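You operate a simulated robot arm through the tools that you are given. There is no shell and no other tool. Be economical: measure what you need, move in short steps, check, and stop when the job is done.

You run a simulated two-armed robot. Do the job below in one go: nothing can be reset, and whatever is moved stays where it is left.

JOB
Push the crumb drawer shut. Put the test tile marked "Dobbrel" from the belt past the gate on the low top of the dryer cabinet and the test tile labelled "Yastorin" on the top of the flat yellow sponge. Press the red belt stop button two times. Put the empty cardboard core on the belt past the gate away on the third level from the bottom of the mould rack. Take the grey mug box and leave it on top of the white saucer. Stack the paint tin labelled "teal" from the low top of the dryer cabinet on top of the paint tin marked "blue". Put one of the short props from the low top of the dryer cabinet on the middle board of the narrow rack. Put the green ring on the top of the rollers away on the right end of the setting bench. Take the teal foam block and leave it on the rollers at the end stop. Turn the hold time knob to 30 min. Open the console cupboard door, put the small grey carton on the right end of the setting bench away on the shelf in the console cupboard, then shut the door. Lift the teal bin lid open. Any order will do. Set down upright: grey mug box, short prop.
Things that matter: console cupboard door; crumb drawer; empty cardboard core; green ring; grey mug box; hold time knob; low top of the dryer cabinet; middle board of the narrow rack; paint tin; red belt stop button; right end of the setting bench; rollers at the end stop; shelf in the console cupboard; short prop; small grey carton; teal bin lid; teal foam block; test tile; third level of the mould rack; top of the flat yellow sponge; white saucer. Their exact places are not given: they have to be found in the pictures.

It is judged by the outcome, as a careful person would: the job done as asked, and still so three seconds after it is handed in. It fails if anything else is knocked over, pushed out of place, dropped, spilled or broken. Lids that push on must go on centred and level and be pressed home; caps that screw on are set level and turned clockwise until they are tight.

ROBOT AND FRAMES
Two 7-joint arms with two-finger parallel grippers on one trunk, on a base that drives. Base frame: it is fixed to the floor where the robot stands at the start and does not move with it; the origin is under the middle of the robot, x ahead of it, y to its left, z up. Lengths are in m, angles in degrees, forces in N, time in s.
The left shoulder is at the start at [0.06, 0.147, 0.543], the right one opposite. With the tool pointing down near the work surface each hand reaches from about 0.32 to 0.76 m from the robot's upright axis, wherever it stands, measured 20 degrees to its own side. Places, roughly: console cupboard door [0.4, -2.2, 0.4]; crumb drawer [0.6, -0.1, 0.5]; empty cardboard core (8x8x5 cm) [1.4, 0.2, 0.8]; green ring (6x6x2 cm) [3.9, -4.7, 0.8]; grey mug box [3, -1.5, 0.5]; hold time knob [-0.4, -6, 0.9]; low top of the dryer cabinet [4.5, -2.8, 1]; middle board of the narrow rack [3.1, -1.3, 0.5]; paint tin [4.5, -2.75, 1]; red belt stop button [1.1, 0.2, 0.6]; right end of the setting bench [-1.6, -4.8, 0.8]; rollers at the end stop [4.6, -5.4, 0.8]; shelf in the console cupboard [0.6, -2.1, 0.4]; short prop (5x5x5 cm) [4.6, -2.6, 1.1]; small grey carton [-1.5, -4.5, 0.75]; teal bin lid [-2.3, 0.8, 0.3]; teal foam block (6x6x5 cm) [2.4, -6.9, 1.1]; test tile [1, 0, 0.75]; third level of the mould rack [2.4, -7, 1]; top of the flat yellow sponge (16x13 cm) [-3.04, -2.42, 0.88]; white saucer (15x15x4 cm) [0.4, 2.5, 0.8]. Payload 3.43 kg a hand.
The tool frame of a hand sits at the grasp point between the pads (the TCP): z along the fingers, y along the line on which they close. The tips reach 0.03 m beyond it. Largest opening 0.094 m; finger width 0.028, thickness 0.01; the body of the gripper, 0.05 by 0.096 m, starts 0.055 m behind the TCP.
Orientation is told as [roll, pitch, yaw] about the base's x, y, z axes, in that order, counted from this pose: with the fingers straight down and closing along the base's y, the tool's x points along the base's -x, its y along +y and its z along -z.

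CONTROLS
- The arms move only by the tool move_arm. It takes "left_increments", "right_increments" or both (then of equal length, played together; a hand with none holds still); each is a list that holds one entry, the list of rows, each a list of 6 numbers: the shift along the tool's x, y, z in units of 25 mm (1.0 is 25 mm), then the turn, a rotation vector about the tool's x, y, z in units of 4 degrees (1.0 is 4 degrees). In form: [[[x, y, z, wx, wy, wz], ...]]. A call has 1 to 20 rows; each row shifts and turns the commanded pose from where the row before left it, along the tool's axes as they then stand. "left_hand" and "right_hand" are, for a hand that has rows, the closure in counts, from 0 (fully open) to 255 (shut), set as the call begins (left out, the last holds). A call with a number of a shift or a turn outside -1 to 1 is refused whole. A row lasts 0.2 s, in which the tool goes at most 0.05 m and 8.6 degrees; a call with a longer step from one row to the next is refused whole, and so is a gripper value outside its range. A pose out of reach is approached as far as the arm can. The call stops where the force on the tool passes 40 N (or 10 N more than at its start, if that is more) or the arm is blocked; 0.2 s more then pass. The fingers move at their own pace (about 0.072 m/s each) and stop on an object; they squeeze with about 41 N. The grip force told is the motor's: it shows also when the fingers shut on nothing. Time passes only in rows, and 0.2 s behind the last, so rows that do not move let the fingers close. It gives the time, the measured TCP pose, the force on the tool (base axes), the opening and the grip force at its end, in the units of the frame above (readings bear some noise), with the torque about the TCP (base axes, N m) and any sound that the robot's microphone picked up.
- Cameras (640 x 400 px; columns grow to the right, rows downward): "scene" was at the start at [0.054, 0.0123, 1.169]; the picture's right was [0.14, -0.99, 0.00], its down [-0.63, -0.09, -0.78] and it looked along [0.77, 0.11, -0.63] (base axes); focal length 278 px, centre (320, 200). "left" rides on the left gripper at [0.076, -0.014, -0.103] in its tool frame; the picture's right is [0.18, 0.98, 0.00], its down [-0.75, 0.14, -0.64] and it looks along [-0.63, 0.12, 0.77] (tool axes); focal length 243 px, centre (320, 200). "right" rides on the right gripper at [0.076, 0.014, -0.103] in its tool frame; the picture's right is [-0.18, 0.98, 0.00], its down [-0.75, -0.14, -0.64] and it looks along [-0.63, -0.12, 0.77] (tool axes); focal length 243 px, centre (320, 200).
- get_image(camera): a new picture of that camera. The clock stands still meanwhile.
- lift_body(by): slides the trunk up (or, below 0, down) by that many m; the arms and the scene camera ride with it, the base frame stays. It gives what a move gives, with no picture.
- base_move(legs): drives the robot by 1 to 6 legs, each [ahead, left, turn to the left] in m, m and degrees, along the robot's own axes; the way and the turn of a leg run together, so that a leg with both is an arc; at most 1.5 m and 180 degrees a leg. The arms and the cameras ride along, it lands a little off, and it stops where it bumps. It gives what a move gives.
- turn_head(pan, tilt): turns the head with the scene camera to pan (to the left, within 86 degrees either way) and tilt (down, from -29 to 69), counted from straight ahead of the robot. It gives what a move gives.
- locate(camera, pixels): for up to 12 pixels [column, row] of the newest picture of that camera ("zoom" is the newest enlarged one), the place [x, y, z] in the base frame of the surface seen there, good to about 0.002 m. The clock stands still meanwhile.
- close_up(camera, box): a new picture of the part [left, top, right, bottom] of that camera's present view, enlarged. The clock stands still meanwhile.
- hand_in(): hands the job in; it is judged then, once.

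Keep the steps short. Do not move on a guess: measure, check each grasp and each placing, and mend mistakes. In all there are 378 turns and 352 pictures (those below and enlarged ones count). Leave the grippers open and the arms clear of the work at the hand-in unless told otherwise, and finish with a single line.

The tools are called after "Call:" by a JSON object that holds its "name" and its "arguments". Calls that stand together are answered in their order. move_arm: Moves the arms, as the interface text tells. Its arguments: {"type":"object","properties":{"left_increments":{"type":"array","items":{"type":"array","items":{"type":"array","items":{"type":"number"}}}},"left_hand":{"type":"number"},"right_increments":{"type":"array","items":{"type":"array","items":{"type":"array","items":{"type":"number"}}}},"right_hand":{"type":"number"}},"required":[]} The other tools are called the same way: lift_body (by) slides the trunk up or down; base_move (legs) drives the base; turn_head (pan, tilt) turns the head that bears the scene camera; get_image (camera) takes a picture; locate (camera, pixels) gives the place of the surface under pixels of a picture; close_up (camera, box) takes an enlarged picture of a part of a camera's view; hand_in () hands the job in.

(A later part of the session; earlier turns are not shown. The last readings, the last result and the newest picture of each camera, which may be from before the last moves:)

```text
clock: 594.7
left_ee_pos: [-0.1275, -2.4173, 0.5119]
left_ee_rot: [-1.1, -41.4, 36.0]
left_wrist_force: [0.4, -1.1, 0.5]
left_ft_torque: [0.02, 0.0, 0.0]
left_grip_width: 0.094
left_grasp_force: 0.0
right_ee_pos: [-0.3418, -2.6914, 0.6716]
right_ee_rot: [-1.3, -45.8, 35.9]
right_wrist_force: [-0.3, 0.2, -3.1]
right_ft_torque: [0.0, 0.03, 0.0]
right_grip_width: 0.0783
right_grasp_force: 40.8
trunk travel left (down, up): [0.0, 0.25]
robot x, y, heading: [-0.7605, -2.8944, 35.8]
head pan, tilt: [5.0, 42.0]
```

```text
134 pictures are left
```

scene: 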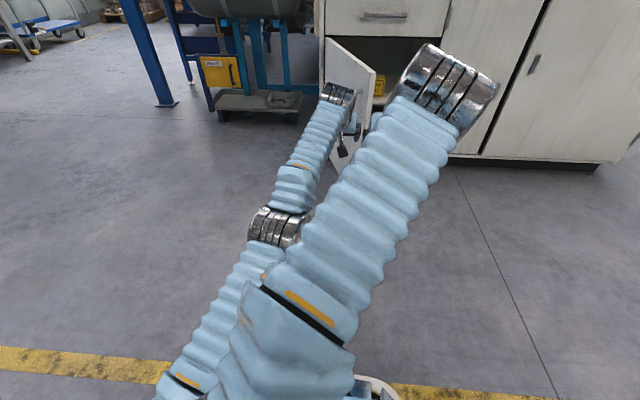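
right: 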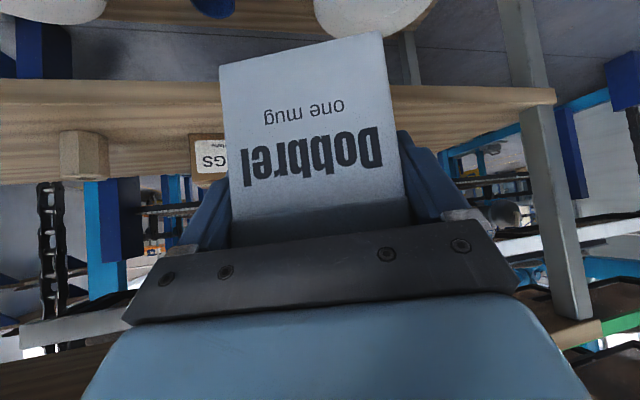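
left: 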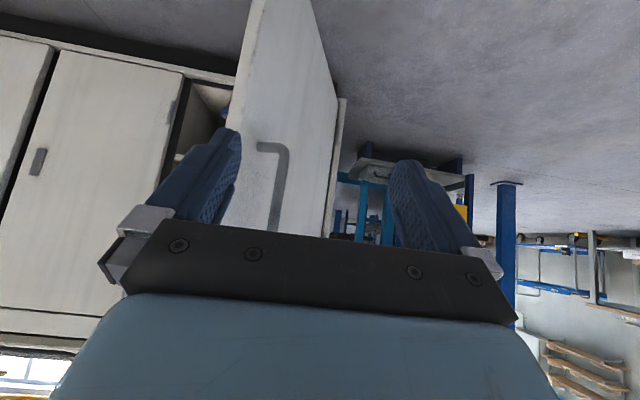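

Door is open ~75°. Raise the trunk and re-home the left arm (pitch toward vertical, pull back).

Call:
{"name": "lift_body", "arguments": {"by": 0.25}}

Call:
{"name": "move_arm", "arguments": {"left_increments": [[[0, 0, -0.5, 0, 1, 0], [0, 0, -0.5, 0, 1, 0], [0.3, 0, -0.8, 0, 1, 0], [0.3, 0, -0.8, 0, 1, 0], [0.5, 0, -0.8, 0, 1, 0], [0.5, 0, -0.8, 0, 1, 0], [0.5, 0, -0.8, 0, 1, 0], [0.5, 0, -0.8, 0, 1, 0], [0.7, 0, -0.5, 0, 1, 0], [0.9, 0, -0.5, 0, 1, 0], [0.9, 0, -0.5, 0, 0, 0], [0.9, 0, -0.5, 0, 0, 0], [0.9, 0, -0.5, 0, 0, 0], [0.9, 0, 0, 0, 0, 0], [0.9, 0, 0, 0, 0, 0], [0.9, 0, 0, 0, 0, 0]]]}}

Call:
{"name": "base_move", "arguments": {"legs": [[0, 0, 180], [0, 0.75, 0], [0.5, 0, 0]]}}

Call:
{"name": "turn_head", "arguments": {"pan": 5, "tilt": 28}}

Call:
{"name": "get_image", "arguments": {"camera": "scene"}}

```text
clock: 597.3
left_ee_pos: [-0.1277, -2.4172, 0.7615]
left_ee_rot: [-1.1, -41.2, 35.9]
left_wrist_force: [0.1, 0.4, 0.1]
left_ft_torque: [-0.02, 0.03, 0.02]
left_grip_width: 0.094
left_grasp_force: 0.1
right_ee_pos: [-0.3417, -2.6913, 0.9219]
right_ee_rot: [-1.2, -45.8, 35.9]
right_wrist_force: [0.0, 0.4, -2.6]
right_ft_torque: [-0.03, 0.02, -0.04]
right_grip_width: 0.0781
right_grasp_force: 41.4
trunk travel left (down, up): [-0.25, 0.0]
robot x, y, heading: [-0.7612, -2.8909, 35.6]
head pan, tilt: [5.0, 42.0]
```

```text
clock: 600.5
left_ee_pos: [-0.3909, -2.5853, 0.8983]
left_ee_rot: [-0.8, -2.0, 36.6]
left_wrist_force: [5.5, 3.2, -1.6]
left_ft_torque: [-0.09, 0.2, 0.35]
left_grip_width: 0.0941
left_grasp_force: 0.0
left hand out of reach, approached as far as the arm can: row 1, 2, 4, 6, 7, 8
right_ee_pos: [-0.3451, -2.691, 0.9198]
right_ee_rot: [-1.2, -45.2, 36.6]
right_wrist_force: [-4.4, -3.1, -2.9]
right_ft_torque: [0.07, -0.03, 0.34]
right_grip_width: 0.078
right_grasp_force: 40.8
trunk travel left (down, up): [-0.25, 0.0]
robot x, y, heading: [-0.7648, -2.8925, 35.7]
head pan, tilt: [5.0, 42.0]
stopped in row 16 (left hand): the force on the tool passed its limit at 64 N (the readings are from after the stop); the commanded pose is now the measured one
```

```text
clock: 614.5
left_ee_pos: [-1.0947, -4.1062, 0.8983]
left_ee_rot: [-0.8, -2.0, -142.9]
left_wrist_force: [-21.7, -16.9, 1.5]
left_ft_torque: [0.51, -0.68, 1.61]
left_grip_width: 0.094
left_grasp_force: 0.0
right_ee_pos: [-1.1411, -4.0004, 0.9208]
right_ee_rot: [-1.3, -45.4, -142.8]
right_wrist_force: [21.8, 17.2, -4.1]
right_ft_torque: [-0.1, 0.19, 1.42]
right_grip_width: 0.0783
right_grasp_force: 41.2
trunk travel left (down, up): [-0.25, 0.0]
robot x, y, heading: [-0.7288, -3.7929, -144.1]
head pan, tilt: [5.0, 42.0]
```

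```text
clock: 615.2
left_ee_pos: [-1.0966, -4.1061, 0.8985]
left_ee_rot: [-1.0, -2.2, -142.9]
left_wrist_force: [-6.5, -3.2, 0.5]
left_ft_torque: [0.13, -0.15, 0.44]
left_grip_width: 0.094
left_grasp_force: 0.0
right_ee_pos: [-1.1401, -4.0005, 0.9204]
right_ee_rot: [-1.3, -45.2, -142.7]
right_wrist_force: [5.7, 3.3, -4.2]
right_ft_torque: [0.02, 0.05, 0.38]
right_grip_width: 0.0784
right_grasp_force: 41.0
trunk travel left (down, up): [-0.25, 0.0]
robot x, y, heading: [-0.7277, -3.7945, -143.8]
head pan, tilt: [5.0, 28.0]
```

```text
133 pictures are left
```

scene: 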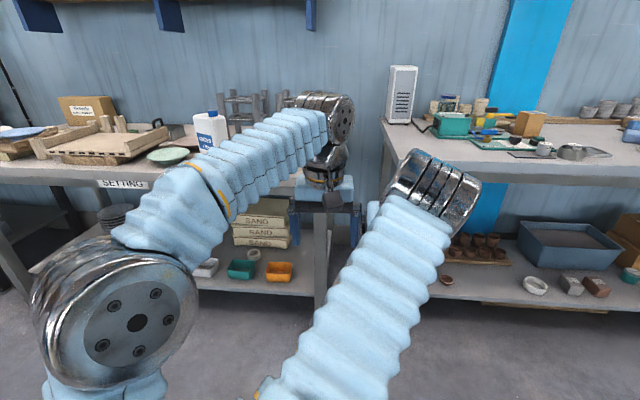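

The two hands were touching; separate the left hand (left 12 cm, up 10 cm).

Call:
{"name": "move_arm", "arguments": {"left_increments": [[[0, 1, 0, 0, 0, 0], [0, 1, -0.8, 0, 0, 0], [0, 1, -0.8, 0, 0, 0], [0, 1, -0.8, 0, 0, 0], [0, 1, -0.8, 0, 0, 0]]]}}

Call:
{"name": "get_image", "arguments": {"camera": "scene"}}

Call:
{"name": "get_image", "arguments": {"camera": "right"}}

```text
clock: 616.4
left_ee_pos: [-1.0166, -4.2043, 0.9785]
left_ee_rot: [-0.8, -2.1, -142.9]
left_wrist_force: [-0.1, 0.0, -0.5]
left_ft_torque: [0.03, 0.0, -0.01]
left_grip_width: 0.0943
left_grasp_force: 0.1
right_ee_pos: [-1.1416, -4.0, 0.9206]
right_ee_rot: [-1.1, -45.3, -142.7]
right_wrist_force: [0.6, 0.3, -3.0]
right_ft_torque: [-0.03, -0.04, 0.01]
right_grip_width: 0.0779
right_grasp_force: 40.9
trunk travel left (down, up): [-0.25, 0.0]
robot x, y, heading: [-0.7274, -3.7949, -143.7]
head pan, tilt: [5.0, 28.0]
```

```text
132 pictures are left
```

scene: 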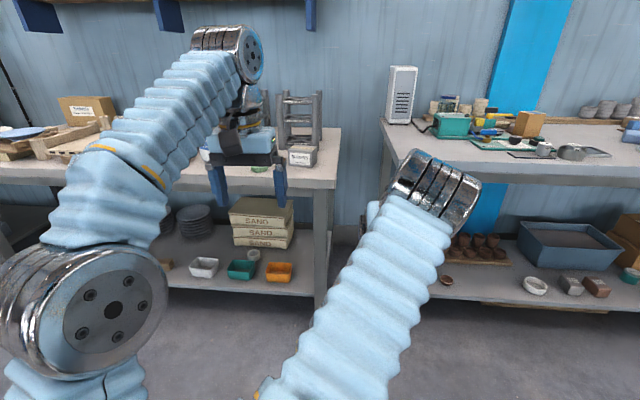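

```text
131 pictures are left
```

right: 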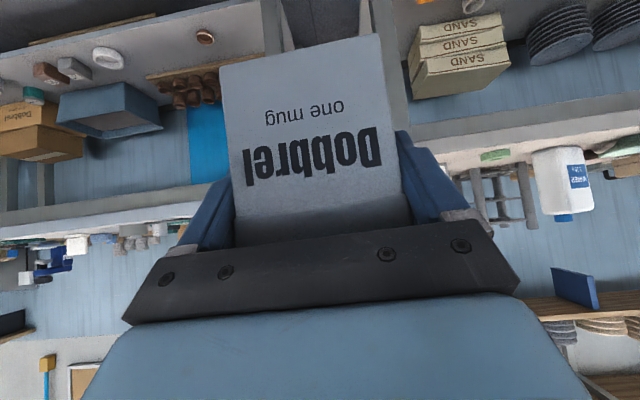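

Call:
{"name": "close_up", "arguments": {"camera": "scene", "box": [240, 120, 350, 190]}}

Call:
{"name": "locate", "arguments": {"camera": "zoom", "pixels": [[300, 210], [350, 210], [290, 240], [355, 235], [380, 210], [400, 220], [340, 165], [420, 165], [325, 225], [395, 190]]}}

```text
5.71 times, centred on (295, 155) of scene
```

zoom: 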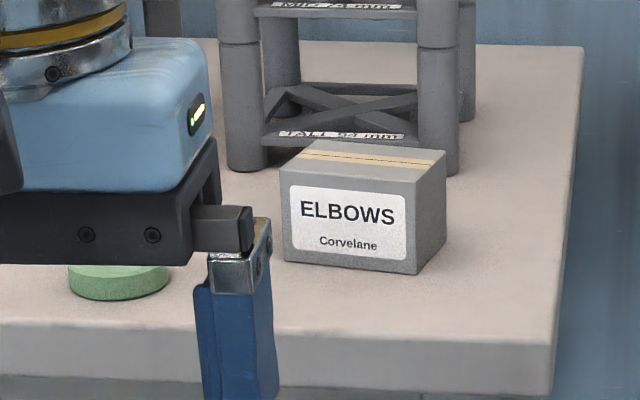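

```text
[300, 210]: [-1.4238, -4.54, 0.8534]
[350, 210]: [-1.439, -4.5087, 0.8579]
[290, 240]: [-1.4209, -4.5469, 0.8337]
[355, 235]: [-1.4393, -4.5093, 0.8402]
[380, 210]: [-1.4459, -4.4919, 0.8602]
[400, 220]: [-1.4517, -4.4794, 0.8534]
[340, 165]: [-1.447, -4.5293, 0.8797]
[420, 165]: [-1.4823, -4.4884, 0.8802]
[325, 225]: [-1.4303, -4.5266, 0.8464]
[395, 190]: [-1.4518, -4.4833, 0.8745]
```

Carton is ~9 cm wide, only ~6 cm deep, so it needs a side grasp best done with a free right hand. So first deliver the mug box: drive to the saucer area.

Call:
{"name": "base_move", "arguments": {"legs": [[-0.72, 0, 0], [0, 0, -90], [1.5, 0, 0], [1.5, 0, 0], [0.5, 0, 0]]}}

Call:
{"name": "turn_head", "arguments": {"pan": -70, "tilt": 15}}

Call:
{"name": "get_image", "arguments": {"camera": "scene"}}

Call:
{"name": "turn_head", "arguments": {"pan": 0, "tilt": 15}}

Call:
{"name": "get_image", "arguments": {"camera": "scene"}}

```text
clock: 640.9
left_ee_pos: [-2.8093, -0.3314, 0.9773]
left_ee_rot: [-0.8, -2.1, 130.3]
left_wrist_force: [0.1, -0.1, -0.2]
left_ft_torque: [0.0, 0.04, 0.03]
left_grip_width: 0.094
left_grasp_force: 0.1
right_ee_pos: [-2.6104, -0.1969, 0.9206]
right_ee_rot: [-1.4, -45.4, 130.4]
right_wrist_force: [0.2, 0.5, -3.3]
right_ft_torque: [-0.06, -0.01, 0.02]
right_grip_width: 0.0781
right_grasp_force: 41.0
trunk travel left (down, up): [-0.25, 0.0]
robot x, y, heading: [-2.3806, -0.5973, 129.5]
head pan, tilt: [5.0, 28.0]
```

```text
clock: 642.4
left_ee_pos: [-2.8097, -0.3318, 0.9788]
left_ee_rot: [-0.7, -2.1, 130.3]
left_wrist_force: [0.1, -0.6, 0.3]
left_ft_torque: [0.0, 0.0, 0.01]
left_grip_width: 0.0938
left_grasp_force: 0.1
right_ee_pos: [-2.6107, -0.1964, 0.9213]
right_ee_rot: [-1.2, -45.3, 130.5]
right_wrist_force: [0.6, 0.0, -2.7]
right_ft_torque: [0.0, -0.02, -0.01]
right_grip_width: 0.0781
right_grasp_force: 40.7
trunk travel left (down, up): [-0.25, 0.0]
robot x, y, heading: [-2.3787, -0.5938, 129.6]
head pan, tilt: [-70.0, 15.0]
```

```text
129 pictures are left
```

scene: 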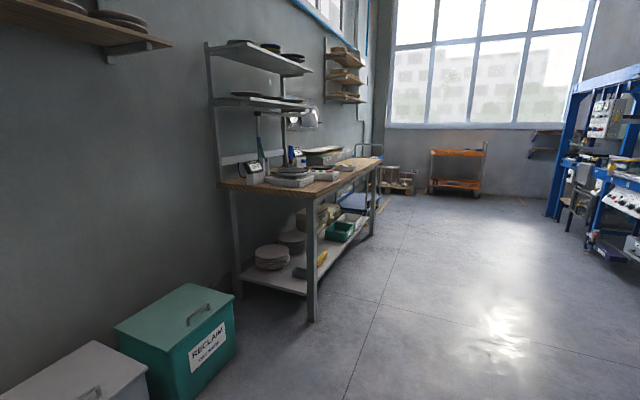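

```text
clock: 643.8
left_ee_pos: [-2.8089, -0.332, 0.9779]
left_ee_rot: [-0.8, -2.0, 130.3]
left_wrist_force: [0.3, 0.1, -0.7]
left_ft_torque: [0.01, -0.01, 0.04]
left_grip_width: 0.0941
left_grasp_force: 0.1
right_ee_pos: [-2.6095, -0.1972, 0.921]
right_ee_rot: [-1.3, -45.3, 130.4]
right_wrist_force: [-0.3, 0.3, -3.6]
right_ft_torque: [-0.08, -0.01, 0.01]
right_grip_width: 0.0782
right_grasp_force: 41.6
trunk travel left (down, up): [-0.25, 0.0]
robot x, y, heading: [-2.3802, -0.5936, 129.8]
head pan, tilt: [0.0, 15.0]
```

```text
128 pictures are left
```

scene: 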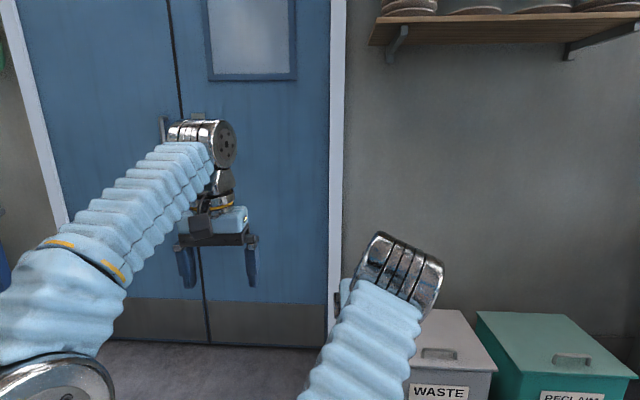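

Call:
{"name": "turn_head", "arguments": {"pan": -70, "tilt": 15}}

Call:
{"name": "close_up", "arguments": {"camera": "scene", "box": [210, 120, 400, 240]}}

Call:
{"name": "locate", "arguments": {"camera": "scene", "pixels": [[290, 182], [360, 163], [330, 155], [455, 155], [310, 320], [375, 235], [175, 300], [170, 315], [205, 345], [100, 350], [397, 180]]}}

```text
clock: 645.2
left_ee_pos: [-2.8088, -0.3306, 0.9786]
left_ee_rot: [-0.8, -2.2, 130.3]
left_wrist_force: [0.0, 0.0, -0.2]
left_ft_torque: [0.0, 0.0, -0.02]
left_grip_width: 0.094
left_grasp_force: 0.0
right_ee_pos: [-2.611, -0.1959, 0.9213]
right_ee_rot: [-1.2, -45.3, 130.3]
right_wrist_force: [0.4, 0.3, -2.5]
right_ft_torque: [-0.04, 0.01, -0.02]
right_grip_width: 0.0781
right_grasp_force: 41.0
trunk travel left (down, up): [-0.25, 0.0]
robot x, y, heading: [-2.38, -0.5961, 129.3]
head pan, tilt: [-70.0, 15.0]
```

```text
3.33 times, centred on (305, 180) of scene
```

zoom: 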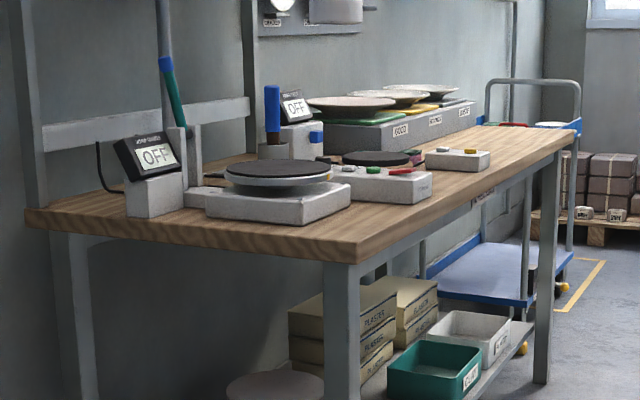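

```text
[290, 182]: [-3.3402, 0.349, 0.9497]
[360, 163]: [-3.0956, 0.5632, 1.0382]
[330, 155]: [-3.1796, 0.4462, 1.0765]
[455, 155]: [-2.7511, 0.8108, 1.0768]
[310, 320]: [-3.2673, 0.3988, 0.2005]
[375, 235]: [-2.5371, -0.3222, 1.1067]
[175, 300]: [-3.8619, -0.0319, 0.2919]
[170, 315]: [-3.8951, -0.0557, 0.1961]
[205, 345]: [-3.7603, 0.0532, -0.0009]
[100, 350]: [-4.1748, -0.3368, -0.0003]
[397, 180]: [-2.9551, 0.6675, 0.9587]
```

Call:
{"name": "locate", "arguments": {"camera": "zoom", "pixels": [[555, 125], [505, 125], [545, 127], [400, 95], [440, 88], [350, 102], [280, 170], [500, 270], [340, 255], [570, 140], [530, 128]]}}

Call:
{"name": "close_up", "arguments": {"camera": "scene", "box": [300, 120, 400, 190]}}

```text
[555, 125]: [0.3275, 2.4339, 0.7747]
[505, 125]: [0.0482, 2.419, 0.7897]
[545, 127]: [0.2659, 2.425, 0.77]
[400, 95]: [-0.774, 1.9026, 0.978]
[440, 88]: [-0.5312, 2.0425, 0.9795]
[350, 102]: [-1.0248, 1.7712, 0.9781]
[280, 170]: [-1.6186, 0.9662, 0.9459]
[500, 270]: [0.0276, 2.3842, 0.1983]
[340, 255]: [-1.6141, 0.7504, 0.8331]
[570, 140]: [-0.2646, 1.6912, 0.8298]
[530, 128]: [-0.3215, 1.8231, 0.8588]
```

```text
5.71 times, centred on (350, 155) of scene
```

zoom: 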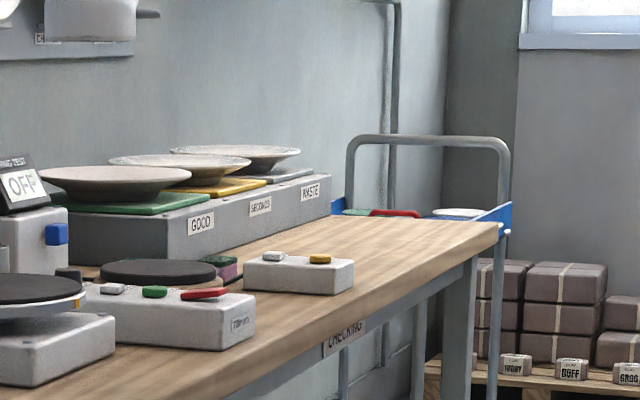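

The white saucer is on the blue cart at (0.33,2.43). Slide along the checking bench toward it.

Call:
{"name": "base_move", "arguments": {"legs": [[-0.2, 0, -3.5], [0, -1.4, 0], [0, -1.4, 0], [0, -1.1, 0]]}}

Call:
{"name": "turn_head", "arguments": {"pan": -5, "tilt": 28}}

Call:
{"name": "get_image", "arguments": {"camera": "scene"}}

```text
clock: 665.1
left_ee_pos: [0.4863, 1.7929, 0.9771]
left_ee_rot: [-0.8, -2.1, 125.9]
left_wrist_force: [0.1, -0.6, 0.5]
left_ft_torque: [-0.01, -0.03, -0.02]
left_grip_width: 0.0936
left_grasp_force: 0.0
right_ee_pos: [0.6938, 1.9136, 0.921]
right_ee_rot: [-1.3, -45.3, 126.1]
right_wrist_force: [0.1, -0.4, -2.7]
right_ft_torque: [-0.02, -0.03, 0.01]
right_grip_width: 0.0781
right_grasp_force: 41.3
trunk travel left (down, up): [-0.25, 0.0]
robot x, y, heading: [0.8978, 1.4964, 125.3]
head pan, tilt: [-70.0, 15.0]
```

```text
clock: 666.4
left_ee_pos: [0.4852, 1.7926, 0.9784]
left_ee_rot: [-0.8, -2.2, 126.0]
left_wrist_force: [-1.1, 0.5, 0.5]
left_ft_torque: [-0.02, 0.0, -0.03]
left_grip_width: 0.0942
left_grasp_force: 0.1
right_ee_pos: [0.6941, 1.913, 0.92]
right_ee_rot: [-1.2, -45.2, 126.2]
right_wrist_force: [0.3, 0.0, -2.5]
right_ft_torque: [-0.03, -0.02, 0.02]
right_grip_width: 0.0782
right_grasp_force: 41.0
trunk travel left (down, up): [-0.25, 0.0]
robot x, y, heading: [0.8961, 1.4951, 125.3]
head pan, tilt: [-5.0, 28.0]
```

```text
125 pictures are left
```

scene: 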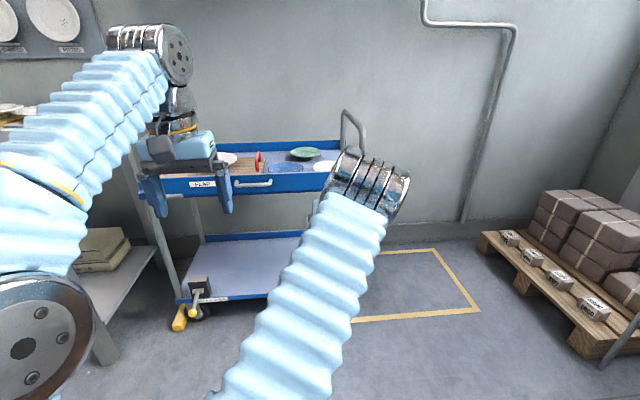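

Call:
{"name": "close_up", "arguments": {"camera": "scene", "box": [190, 120, 370, 210]}}

Call:
{"name": "locate", "arguments": {"camera": "zoom", "pixels": [[480, 160], [460, 165], [440, 170], [470, 150], [340, 165], [400, 120], [200, 190], [500, 170], [420, 90], [300, 210], [60, 240], [455, 155]]}}

```text
3.56 times, centred on (280, 165) of scene
```

zoom: 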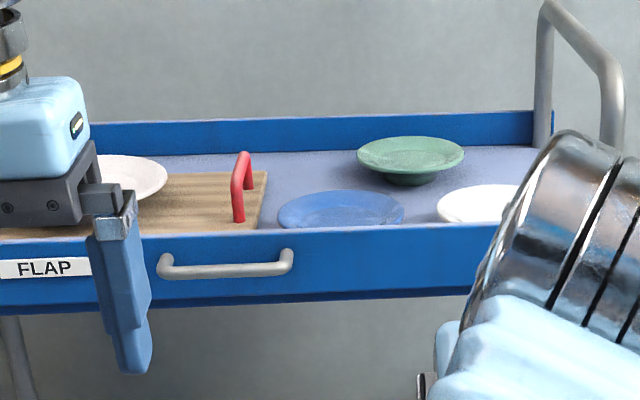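

```text
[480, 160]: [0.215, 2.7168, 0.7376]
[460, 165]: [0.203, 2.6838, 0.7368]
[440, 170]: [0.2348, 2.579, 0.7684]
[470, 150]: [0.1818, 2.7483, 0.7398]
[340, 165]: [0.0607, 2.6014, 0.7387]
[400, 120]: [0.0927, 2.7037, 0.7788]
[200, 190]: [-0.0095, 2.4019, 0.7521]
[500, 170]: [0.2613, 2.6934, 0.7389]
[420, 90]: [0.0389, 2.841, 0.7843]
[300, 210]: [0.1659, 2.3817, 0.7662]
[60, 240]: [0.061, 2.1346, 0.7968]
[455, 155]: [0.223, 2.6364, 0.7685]
```

Call:
{"name": "base_move", "arguments": {"legs": [[0.12, -0.12, 0.7]]}}

Call:
{"name": "turn_head", "arguments": {"pan": 5, "tilt": 38}}

Call:
{"name": "get_image", "arguments": {"camera": "scene"}}

Call:
{"name": "get_image", "arguments": {"camera": "right"}}

```text
clock: 667.9
left_ee_pos: [0.5107, 1.9534, 0.9777]
left_ee_rot: [-0.9, -2.2, 127.0]
left_wrist_force: [0.4, 0.2, 0.3]
left_ft_torque: [-0.01, 0.03, -0.01]
left_grip_width: 0.094
left_grasp_force: 0.1
right_ee_pos: [0.7164, 2.0769, 0.9211]
right_ee_rot: [-1.2, -45.3, 127.1]
right_wrist_force: [0.6, -0.3, -3.3]
right_ft_torque: [0.01, 0.0, 0.02]
right_grip_width: 0.078
right_grasp_force: 40.9
trunk travel left (down, up): [-0.25, 0.0]
robot x, y, heading: [0.9242, 1.6598, 126.2]
head pan, tilt: [-5.0, 28.0]
```

```text
clock: 668.6
left_ee_pos: [0.5112, 1.9528, 0.9789]
left_ee_rot: [-0.8, -2.1, 127.1]
left_wrist_force: [-0.4, 0.0, -0.4]
left_ft_torque: [0.04, 0.01, 0.0]
left_grip_width: 0.094
left_grasp_force: 0.1
right_ee_pos: [0.7166, 2.0767, 0.9206]
right_ee_rot: [-1.3, -45.2, 127.1]
right_wrist_force: [0.3, -0.1, -2.3]
right_ft_torque: [-0.04, -0.03, 0.01]
right_grip_width: 0.078
right_grasp_force: 41.0
trunk travel left (down, up): [-0.25, 0.0]
robot x, y, heading: [0.9229, 1.6662, 126.2]
head pan, tilt: [5.0, 38.0]
```

```text
123 pictures are left
```

scene: 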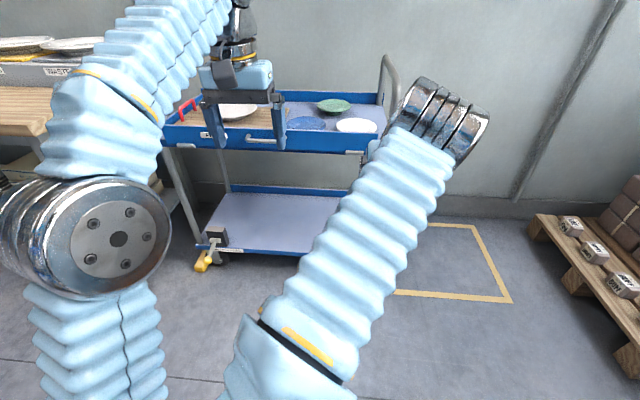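

```text
122 pictures are left
```

right: 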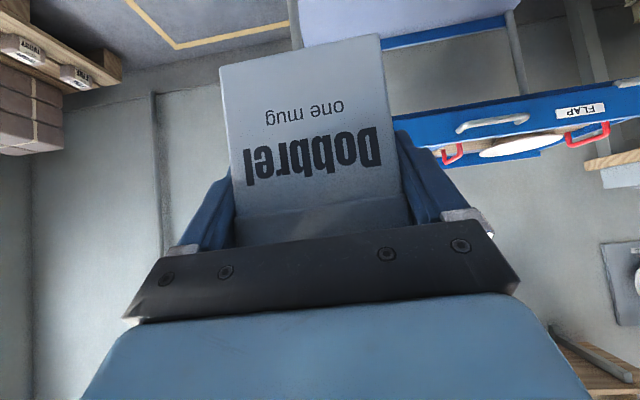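

Call:
{"name": "close_up", "arguments": {"camera": "scene", "box": [190, 80, 400, 160]}}

Call:
{"name": "locate", "arguments": {"camera": "zoom", "pixels": [[510, 195], [447, 195], [565, 195], [510, 178], [510, 208], [350, 190], [430, 128], [130, 150], [430, 215], [600, 180]]}}

```text
3.05 times, centred on (295, 120) of scene
```

zoom: 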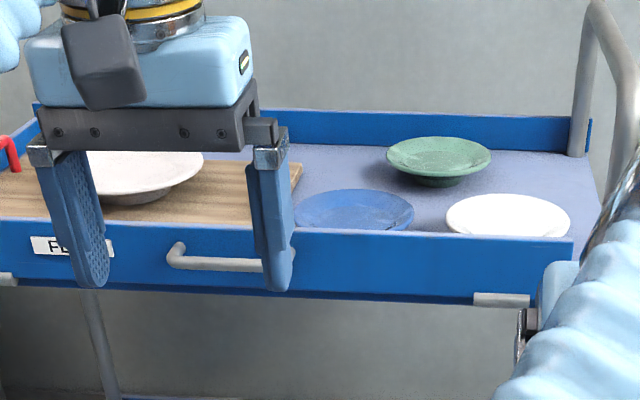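

```text
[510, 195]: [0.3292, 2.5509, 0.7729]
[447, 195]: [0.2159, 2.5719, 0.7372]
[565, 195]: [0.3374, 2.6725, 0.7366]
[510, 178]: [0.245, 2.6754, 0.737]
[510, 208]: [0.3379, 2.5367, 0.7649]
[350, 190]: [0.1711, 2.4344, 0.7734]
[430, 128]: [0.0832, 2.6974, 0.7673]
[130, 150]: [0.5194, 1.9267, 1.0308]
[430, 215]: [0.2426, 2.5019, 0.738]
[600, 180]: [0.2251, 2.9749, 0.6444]
```

Saucer centre ≈(0.375,2.492), rim 0.773. Base ahead 0.33, then arm toward it at z≈0.90.

Call:
{"name": "base_move", "arguments": {"legs": [[0.33, 0.02, 0]]}}

Call:
{"name": "move_arm", "arguments": {"right_increments": [[[-0.55, 0, 0.75, 0, 0, 0], [-0.55, 0, 0.75, 0, 0, 0], [-0.55, 0, 0.75, 0, 0, 0], [-0.55, 0, 0.75, 0, 0, 0], [-0.55, 0, 0.75, 0, 0, 0], [-0.55, 0, 0.75, 0, 0, 0], [-0.55, 0, 0.75, 0, 0, 0], [0, 0, 0, 0, 0, 0]]]}}

Call:
{"name": "get_image", "arguments": {"camera": "scene"}}

Call:
{"name": "get_image", "arguments": {"camera": "right"}}

```text
clock: 670.8
left_ee_pos: [0.297, 2.2086, 0.9775]
left_ee_rot: [-0.8, -2.1, 127.1]
left_wrist_force: [-0.1, -0.6, -0.2]
left_ft_torque: [0.01, 0.03, -0.02]
left_grip_width: 0.0941
left_grasp_force: 0.1
right_ee_pos: [0.5023, 2.3322, 0.9217]
right_ee_rot: [-1.3, -45.2, 127.2]
right_wrist_force: [1.0, 0.8, -3.3]
right_ft_torque: [-0.03, 0.02, 0.0]
right_grip_width: 0.0784
right_grasp_force: 40.9
trunk travel left (down, up): [-0.25, 0.0]
robot x, y, heading: [0.7099, 1.921, 126.4]
head pan, tilt: [5.0, 38.0]
```

```text
clock: 672.6
left_ee_pos: [0.2973, 2.2088, 0.9779]
left_ee_rot: [-0.8, -2.1, 127.1]
left_wrist_force: [-0.1, -0.4, 0.8]
left_ft_torque: [0.0, 0.0, -0.02]
left_grip_width: 0.094
left_grasp_force: 0.1
right_ee_pos: [0.4068, 2.4639, 0.8948]
right_ee_rot: [-1.3, -45.3, 127.2]
right_wrist_force: [0.8, -0.1, -3.5]
right_ft_torque: [-0.02, -0.01, -0.02]
right_grip_width: 0.0782
right_grasp_force: 41.0
trunk travel left (down, up): [-0.25, 0.0]
robot x, y, heading: [0.7113, 1.9193, 126.4]
head pan, tilt: [5.0, 38.0]
```

```text
120 pictures are left
```

scene: 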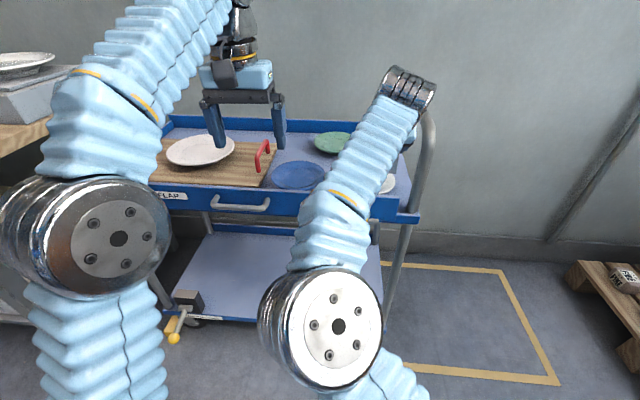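

```text
119 pictures are left
```

right: 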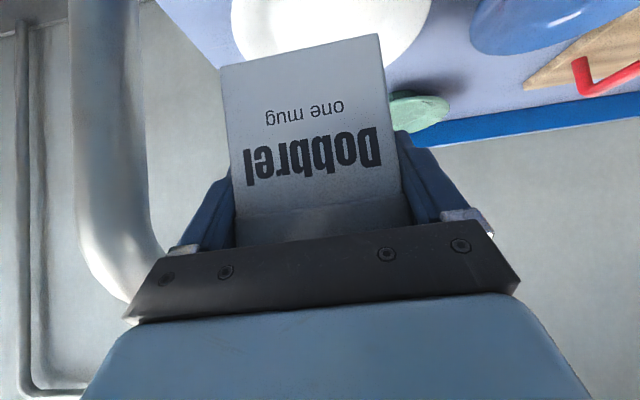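

Call:
{"name": "locate", "arguments": {"camera": "right", "pixels": [[238, 35], [425, 25], [300, 20], [395, 65], [350, 10], [240, 5], [120, 100], [140, 250], [300, 60], [300, 160], [375, 50]]}}

```text
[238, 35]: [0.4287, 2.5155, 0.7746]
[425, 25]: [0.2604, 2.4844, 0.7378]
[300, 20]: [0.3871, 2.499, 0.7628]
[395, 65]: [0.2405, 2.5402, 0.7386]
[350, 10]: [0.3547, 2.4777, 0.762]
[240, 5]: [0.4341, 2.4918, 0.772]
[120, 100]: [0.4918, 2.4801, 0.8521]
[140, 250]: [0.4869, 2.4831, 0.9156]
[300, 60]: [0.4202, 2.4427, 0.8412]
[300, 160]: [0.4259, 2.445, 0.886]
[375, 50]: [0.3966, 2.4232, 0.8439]
```

Box over the saucer; shift 3.5 cm forward, 1.5 cm left, then down to z 0.835.

Call:
{"name": "move_arm", "arguments": {"right_increments": [[[-0.485, 0.295, 0.49, 0, 0, 0], [-0.485, 0.295, 0.49, 0, 0, 0], [0.427, 0, 0.422, 0, 0, 0], [0.427, 0, 0.422, 0, 0, 0], [0.427, 0, 0.422, 0, 0, 0], [0.427, 0, 0.422, 0, 0, 0], [0, 0, 0, 0, 0, 0]]]}}

Call:
{"name": "get_image", "arguments": {"camera": "right"}}

Call:
{"name": "close_up", "arguments": {"camera": "scene", "box": [280, 60, 460, 220]}}

```text
clock: 674.2
left_ee_pos: [0.2966, 2.2087, 0.9784]
left_ee_rot: [-0.9, -2.1, 127.1]
left_wrist_force: [0.4, -0.2, 0.8]
left_ft_torque: [0.02, 0.0, -0.01]
left_grip_width: 0.0942
left_grasp_force: 0.2
right_ee_pos: [0.376, 2.4828, 0.8362]
right_ee_rot: [-1.3, -45.2, 127.2]
right_wrist_force: [1.2, -0.3, -2.3]
right_ft_torque: [0.01, -0.02, 0.04]
right_grip_width: 0.0781
right_grasp_force: 41.0
trunk travel left (down, up): [-0.25, 0.0]
robot x, y, heading: [0.7124, 1.9274, 126.3]
head pan, tilt: [5.0, 38.0]
```

```text
118 pictures are left
```

right: 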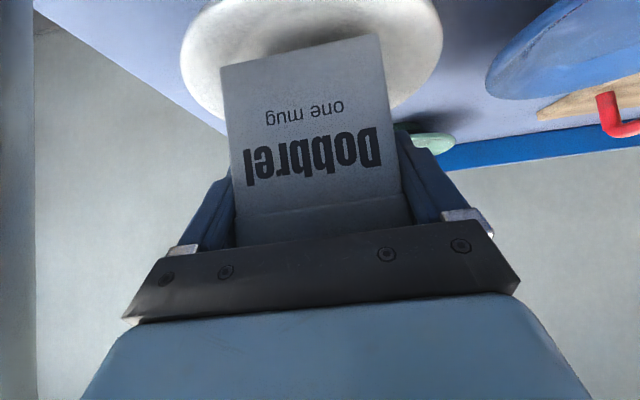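

```text
2.50 times, centred on (370, 140) of scene
```

zoom: 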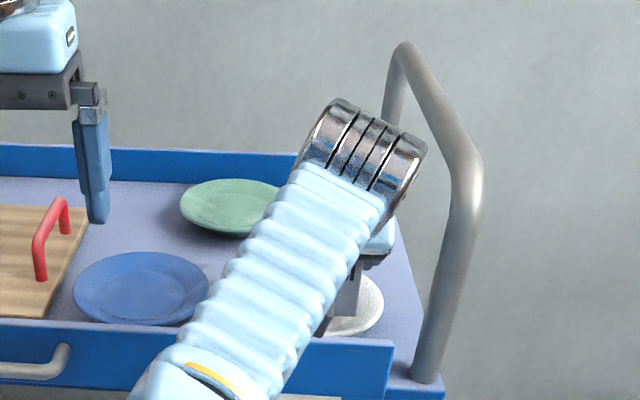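

Call:
{"name": "locate", "arguments": {"camera": "right", "pixels": [[186, 60], [438, 40], [212, 12], [415, 5], [200, 95], [425, 80], [230, 75], [380, 45], [400, 105]]}}

```text
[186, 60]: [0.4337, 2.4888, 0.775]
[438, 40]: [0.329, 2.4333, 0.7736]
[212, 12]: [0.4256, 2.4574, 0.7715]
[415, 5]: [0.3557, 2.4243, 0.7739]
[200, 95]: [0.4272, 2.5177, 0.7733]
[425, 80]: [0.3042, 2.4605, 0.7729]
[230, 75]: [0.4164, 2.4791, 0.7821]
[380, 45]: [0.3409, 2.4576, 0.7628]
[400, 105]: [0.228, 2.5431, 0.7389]
```

Saucer centre fits (0.366,2.490): tweak 6 mm and lower to contact.

Call:
{"name": "move_arm", "arguments": {"right_increments": [[[-0.14, 0.15, 0.14, 0, 0, 0], [0.14, 0, 0.14, 0, 0, 0], [0.14, 0, 0.14, 0, 0, 0], [0.1, 0, 0.1, 0, 0, 0], [0.08, 0, 0.08, 0, 0, 0], [0, 0, 0, 0, 0, 0]]]}}

Call:
{"name": "get_image", "arguments": {"camera": "right"}}

```text
clock: 675.4
left_ee_pos: [0.2984, 2.2086, 0.9783]
left_ee_rot: [-0.9, -2.2, 127.0]
left_wrist_force: [0.1, -0.3, -0.4]
left_ft_torque: [-0.01, 0.0, 0.0]
left_grip_width: 0.0941
left_grasp_force: 0.1
right_ee_pos: [0.3715, 2.4832, 0.8261]
right_ee_rot: [-1.3, -46.1, 126.9]
right_wrist_force: [3.2, 0.4, 13.9]
right_ft_torque: [0.3, 0.55, -0.05]
right_grip_width: 0.0779
right_grasp_force: 40.9
trunk travel left (down, up): [-0.25, 0.0]
robot x, y, heading: [0.708, 1.9225, 126.2]
head pan, tilt: [5.0, 38.0]
stopped in row 6 (right hand): the force on the tool passed its limit at 41 N (the readings are from after the stop); the commanded pose is now the measured one
```

```text
116 pictures are left
```

right: 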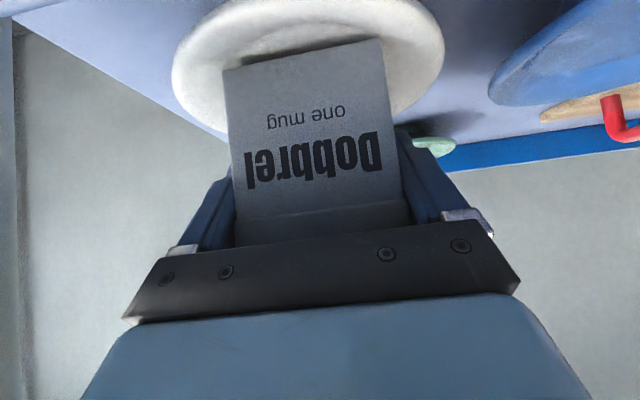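

Contact. Open and withdraw along the tool axis.

Call:
{"name": "move_arm", "arguments": {"right_increments": [[[0, 0, 0, 0, 0, 0], [0, 0, 0, 0, 0, 0], [0, 0, 0, 0, 0, 0]]], "right_hand": 0}}

Call:
{"name": "move_arm", "arguments": {"right_increments": [[[0, 0, -0.5, 0, 0, 0], [0, 0, -0.8, 0, 0, 0], [0, 0, -1, 0, 0, 0], [0, 0, -1, 0, 0, 0], [0, 0, -1, 0, 0, 0], [0.3, 0, -1, 0, 0, 0], [0.3, 0, -1, 0, 0, 0]]]}}

Call:
{"name": "get_image", "arguments": {"camera": "right"}}

```text
clock: 676.2
left_ee_pos: [0.2978, 2.2077, 0.9782]
left_ee_rot: [-0.9, -2.3, 127.1]
left_wrist_force: [-0.5, 0.7, -0.2]
left_ft_torque: [-0.01, -0.01, 0.02]
left_grip_width: 0.094
left_grasp_force: 0.0
right_ee_pos: [0.3716, 2.4847, 0.8238]
right_ee_rot: [-1.2, -45.8, 127.1]
right_wrist_force: [1.3, -0.7, 0.5]
right_ft_torque: [0.02, 0.0, -0.01]
right_grip_width: 0.094
right_grasp_force: 0.1
trunk travel left (down, up): [-0.25, 0.0]
robot x, y, heading: [0.7099, 1.9213, 126.4]
head pan, tilt: [5.0, 38.0]
```

```text
clock: 677.8
left_ee_pos: [0.2965, 2.2086, 0.9784]
left_ee_rot: [-0.9, -2.1, 127.1]
left_wrist_force: [0.0, -0.3, -0.1]
left_ft_torque: [0.02, -0.01, 0.01]
left_grip_width: 0.094
left_grasp_force: 0.2
right_ee_pos: [0.4428, 2.3818, 0.9238]
right_ee_rot: [-1.1, -45.7, 127.1]
right_wrist_force: [0.3, -0.3, 0.3]
right_ft_torque: [-0.01, 0.02, 0.02]
right_grip_width: 0.094
right_grasp_force: 0.1
trunk travel left (down, up): [-0.25, 0.0]
robot x, y, heading: [0.7109, 1.923, 126.3]
head pan, tilt: [5.0, 38.0]
```

```text
115 pictures are left
```

right: 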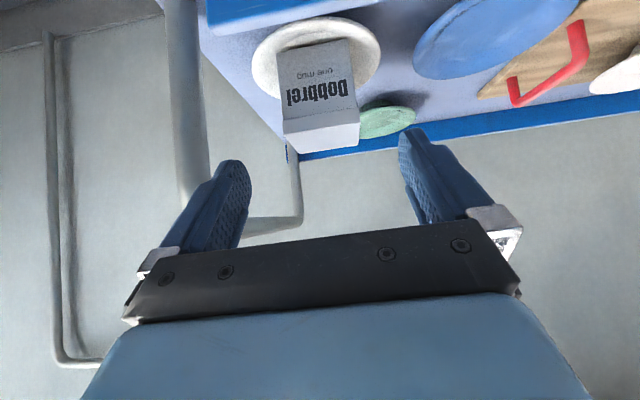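

Mug box stands on the saucer. Next Yastorin: fold hands, back off, turn round to the belt.

Call:
{"name": "move_arm", "arguments": {"left_increments": [[[0.8, 0.2, 0, 0, 0, 0], [0.8, 0.2, 0, 0, 0, 0], [0.8, 0.2, 0, 0, 0, 0], [0.8, 0.2, 0, 0, 0, 0], [0.8, 0.2, 0, 0, 0, 0], [0.8, 0.2, 0, 0, 0, 0], [0.8, 0.2, 0, 0, 0, 0]]], "right_increments": [[[0.65, 0, -0.72, 0, 0, 0], [0.65, 0, -0.72, 0, 0, 0], [0.65, 0, -0.72, 0, 0, 0], [0.65, 0, -0.72, 0, 0.9, 0], [0.65, 0, -0.72, 0, 0.9, 0], [0.65, 0, -0.72, 0, 0.9, 0], [0, 0, 0, 0, 0, 0]]]}}

Call:
{"name": "base_move", "arguments": {"legs": [[-0.45, 0, 0], [0, 0, 180], [0, -0.66, 0], [0.55, 0, 0]]}}

Call:
{"name": "turn_head", "arguments": {"pan": -5, "tilt": 35}}

Call:
{"name": "get_image", "arguments": {"camera": "scene"}}

```text
clock: 679.4
left_ee_pos: [0.3527, 2.075, 0.9715]
left_ee_rot: [-0.8, -2.1, 127.1]
left_wrist_force: [-1.1, 0.1, 0.1]
left_ft_torque: [-0.04, -0.02, 0.02]
left_grip_width: 0.0939
left_grasp_force: 0.1
right_ee_pos: [0.5297, 2.2789, 0.93]
right_ee_rot: [-1.8, -34.2, 125.1]
right_wrist_force: [-0.2, 0.7, -0.4]
right_ft_torque: [0.0, 0.02, -0.02]
right_grip_width: 0.0941
right_grasp_force: 0.1
trunk travel left (down, up): [-0.25, 0.0]
robot x, y, heading: [0.7118, 1.92, 126.2]
head pan, tilt: [5.0, 38.0]
```

```text
clock: 695.4
left_ee_pos: [1.118, 0.5761, 0.9724]
left_ee_rot: [-0.9, -2.2, -54.3]
left_wrist_force: [0.4, 0.3, -0.2]
left_ft_torque: [-0.02, -0.01, 0.0]
left_grip_width: 0.0941
left_grasp_force: 0.0
right_ee_pos: [0.9348, 0.3765, 0.929]
right_ee_rot: [-1.6, -34.2, -56.6]
right_wrist_force: [0.6, 0.2, -0.4]
right_ft_torque: [-0.01, -0.02, 0.01]
right_grip_width: 0.0941
right_grasp_force: 0.1
trunk travel left (down, up): [-0.25, 0.0]
robot x, y, heading: [0.7653, 0.7383, -54.9]
head pan, tilt: [5.0, 38.0]
```

```text
clock: 696.1
left_ee_pos: [1.1184, 0.5765, 0.972]
left_ee_rot: [-0.9, -2.1, -54.3]
left_wrist_force: [-0.1, -0.4, -0.4]
left_ft_torque: [0.01, 0.01, -0.01]
left_grip_width: 0.0939
left_grasp_force: 0.1
right_ee_pos: [0.9355, 0.3751, 0.9286]
right_ee_rot: [-1.8, -34.1, -56.7]
right_wrist_force: [0.3, -0.2, 0.0]
right_ft_torque: [0.01, 0.03, -0.03]
right_grip_width: 0.0941
right_grasp_force: 0.1
trunk travel left (down, up): [-0.25, 0.0]
robot x, y, heading: [0.7642, 0.7394, -55.1]
head pan, tilt: [-5.0, 35.0]
```

```text
114 pictures are left
```

scene: 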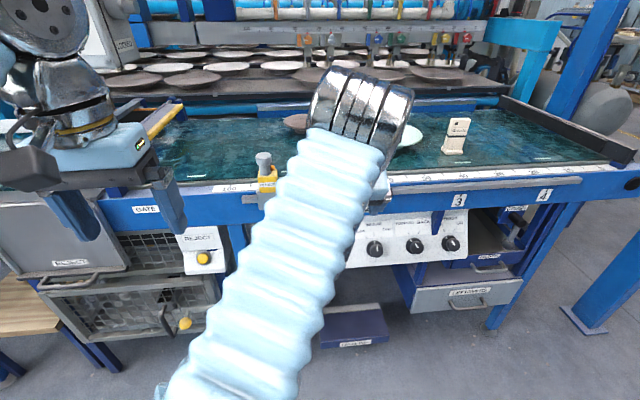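

Call:
{"name": "get_image", "arguments": {"camera": "right"}}

```text
113 pictures are left
```

right: 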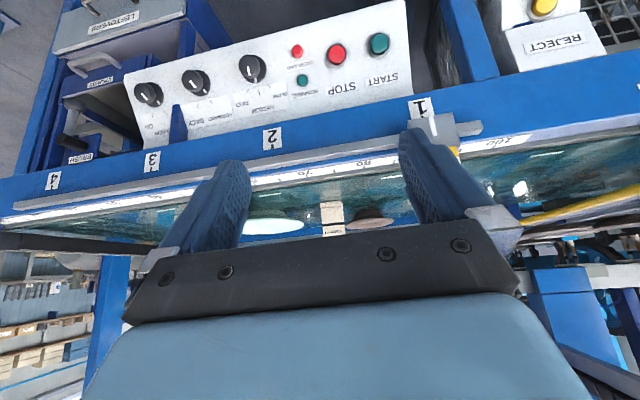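

Call:
{"name": "base_move", "arguments": {"legs": [[0.12, 0, 0]]}}

Call:
{"name": "move_arm", "arguments": {"right_increments": [[[-0.56, 0, -0.83, 0, 0, 0], [-0.56, 0, -0.83, 0, 0, 0], [-0.9, -0.18, 0.6, 0, 0, 0], [-0.9, -0.18, 0.6, 0, 0, 0], [-0.9, -0.18, 0.6, 0, 0, 0], [-0.9, -0.18, 0.6, 0, 0, 0], [-0.9, -0.18, 0.6, 0, 0, 0], [-0.9, -0.18, 0.6, 0, 0, 0], [-0.9, -0.18, 0.6, 0, 0, 0], [-0.9, -0.18, 0.6, 0, 0, 0]]]}}

Call:
{"name": "get_image", "arguments": {"camera": "right"}}

```text
clock: 697.3
left_ee_pos: [1.186, 0.48, 0.9719]
left_ee_rot: [-0.9, -2.1, -54.3]
left_wrist_force: [-0.1, -0.4, 0.7]
left_ft_torque: [0.01, -0.02, -0.02]
left_grip_width: 0.0937
left_grasp_force: 0.1
right_ee_pos: [1.0036, 0.2793, 0.9288]
right_ee_rot: [-1.7, -34.2, -56.7]
right_wrist_force: [0.7, 0.0, -0.1]
right_ft_torque: [-0.05, 0.0, -0.02]
right_grip_width: 0.094
right_grasp_force: 0.0
trunk travel left (down, up): [-0.25, 0.0]
robot x, y, heading: [0.829, 0.6417, -55.0]
head pan, tilt: [-5.0, 35.0]
```

```text
clock: 699.5
left_ee_pos: [1.1867, 0.4798, 0.9733]
left_ee_rot: [-0.9, -2.1, -54.3]
left_wrist_force: [0.5, -1.4, 0.6]
left_ft_torque: [0.0, -0.02, -0.04]
left_grip_width: 0.094
left_grasp_force: 0.1
right_ee_pos: [1.0919, 0.0791, 0.9805]
right_ee_rot: [-1.7, -34.2, -56.6]
right_wrist_force: [0.8, 0.2, 0.4]
right_ft_torque: [-0.03, 0.01, -0.06]
right_grip_width: 0.0939
right_grasp_force: 0.0
trunk travel left (down, up): [-0.25, 0.0]
robot x, y, heading: [0.8345, 0.6427, -55.1]
head pan, tilt: [-5.0, 35.0]
```

```text
112 pictures are left
```

right: 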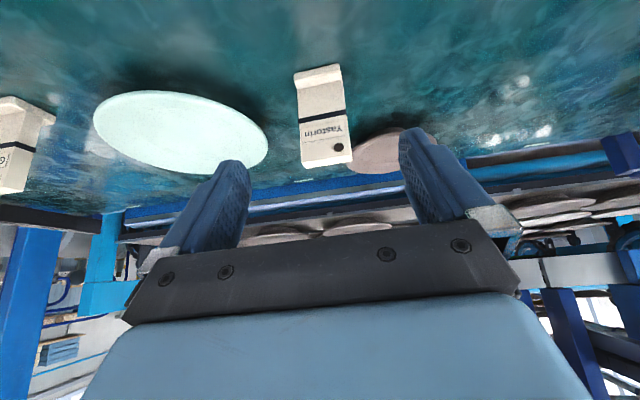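

Call:
{"name": "locate", "arguments": {"camera": "right", "pixels": [[306, 150], [346, 145], [302, 110], [342, 105], [325, 150], [328, 162], [300, 78], [338, 70], [260, 140], [362, 155]]}}

```text
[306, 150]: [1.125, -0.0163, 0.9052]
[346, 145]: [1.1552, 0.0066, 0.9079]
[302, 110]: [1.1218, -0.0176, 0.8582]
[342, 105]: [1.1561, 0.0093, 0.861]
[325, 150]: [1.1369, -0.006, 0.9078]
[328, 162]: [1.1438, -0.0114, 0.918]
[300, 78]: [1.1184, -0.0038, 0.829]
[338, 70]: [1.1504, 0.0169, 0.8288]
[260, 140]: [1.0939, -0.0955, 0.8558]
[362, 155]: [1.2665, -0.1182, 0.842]
```

Call:
{"name": "move_arm", "arguments": {"right_increments": [[[0, 0, 0, -0.33, 0, -0.48], [0, 0, 0, -0.33, 0, -0.48], [-0.21, -0.092, 0.912, 0, 0, 0], [-0.21, -0.092, 0.912, 0, 0, 0], [-0.21, -0.092, 0.912, 0, 0, 0], [-0.21, -0.092, 0.912, 0, 0, 0], [-0.21, -0.092, 0.912, 0, 0, 0], [-0.21, -0.092, 0.912, 0, 0, 0], [0, 0, 0, 0, 0, 0]]]}}

Call:
{"name": "get_image", "arguments": {"camera": "right"}}

```text
clock: 701.5
left_ee_pos: [1.1859, 0.4806, 0.9729]
left_ee_rot: [-0.9, -2.1, -54.2]
left_wrist_force: [0.2, -1.1, 0.4]
left_ft_torque: [0.0, 0.01, 0.0]
left_grip_width: 0.0941
left_grasp_force: 0.1
right_ee_pos: [1.1329, 0.0182, 0.881]
right_ee_rot: [-1.6, -34.2, -52.0]
right_wrist_force: [-0.1, 0.5, 0.0]
right_ft_torque: [0.01, 0.02, 0.02]
right_grip_width: 0.0942
right_grasp_force: 0.0
right hand out of reach, approached as far as the arm can: row 5, 6, 7, 8
trunk travel left (down, up): [-0.25, 0.0]
robot x, y, heading: [0.8343, 0.6458, -55.0]
head pan, tilt: [-5.0, 35.0]
```

```text
111 pictures are left
```

right: 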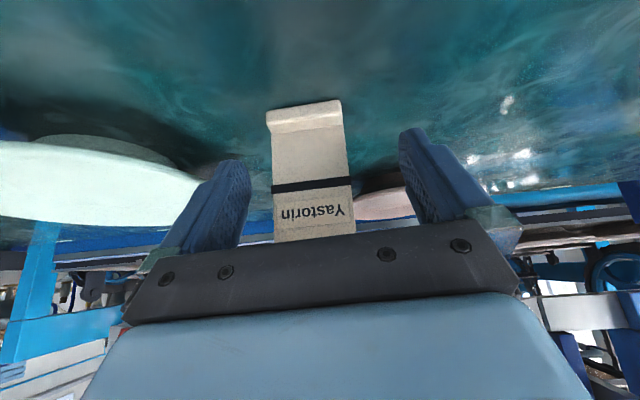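

Call:
{"name": "base_move", "arguments": {"legs": [[0.03, -0.006, 0]]}}

Call:
{"name": "move_arm", "arguments": {"right_increments": [[[0, 0, 0, 0, 0, 0], [0, 0, 0, 0, 0, 0], [0, 0, 0, 0, 0, 0], [0, 0, 0, 0, 0, 0]]], "right_hand": 255}}

Call:
{"name": "get_image", "arguments": {"camera": "right"}}

```text
clock: 702.4
left_ee_pos: [1.1989, 0.4513, 0.9729]
left_ee_rot: [-0.8, -2.1, -54.2]
left_wrist_force: [-0.6, -0.2, 0.0]
left_ft_torque: [0.05, 0.03, -0.03]
left_grip_width: 0.094
left_grasp_force: 0.0
right_ee_pos: [1.1458, -0.0095, 0.8827]
right_ee_rot: [-1.6, -34.1, -52.0]
right_wrist_force: [0.3, 0.1, -0.1]
right_ft_torque: [0.01, -0.01, 0.01]
right_grip_width: 0.094
right_grasp_force: 0.1
trunk travel left (down, up): [-0.25, 0.0]
robot x, y, heading: [0.846, 0.6149, -55.0]
head pan, tilt: [-5.0, 35.0]
```

```text
clock: 703.4
left_ee_pos: [1.1985, 0.4508, 0.9721]
left_ee_rot: [-0.8, -2.1, -54.2]
left_wrist_force: [-0.2, 0.9, -0.4]
left_ft_torque: [-0.01, -0.05, 0.01]
left_grip_width: 0.0939
left_grasp_force: 0.0
right_ee_pos: [1.1456, -0.0094, 0.8821]
right_ee_rot: [-1.5, -34.1, -52.0]
right_wrist_force: [-0.4, -2.0, 3.6]
right_ft_torque: [0.0, -0.06, -0.03]
right_grip_width: 0.0537
right_grasp_force: 40.7
trunk travel left (down, up): [-0.25, 0.0]
robot x, y, heading: [0.847, 0.6141, -55.3]
head pan, tilt: [-5.0, 35.0]
```

```text
110 pictures are left
```

right: 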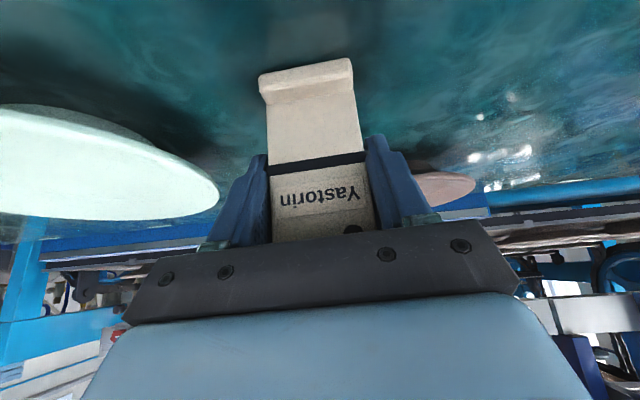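

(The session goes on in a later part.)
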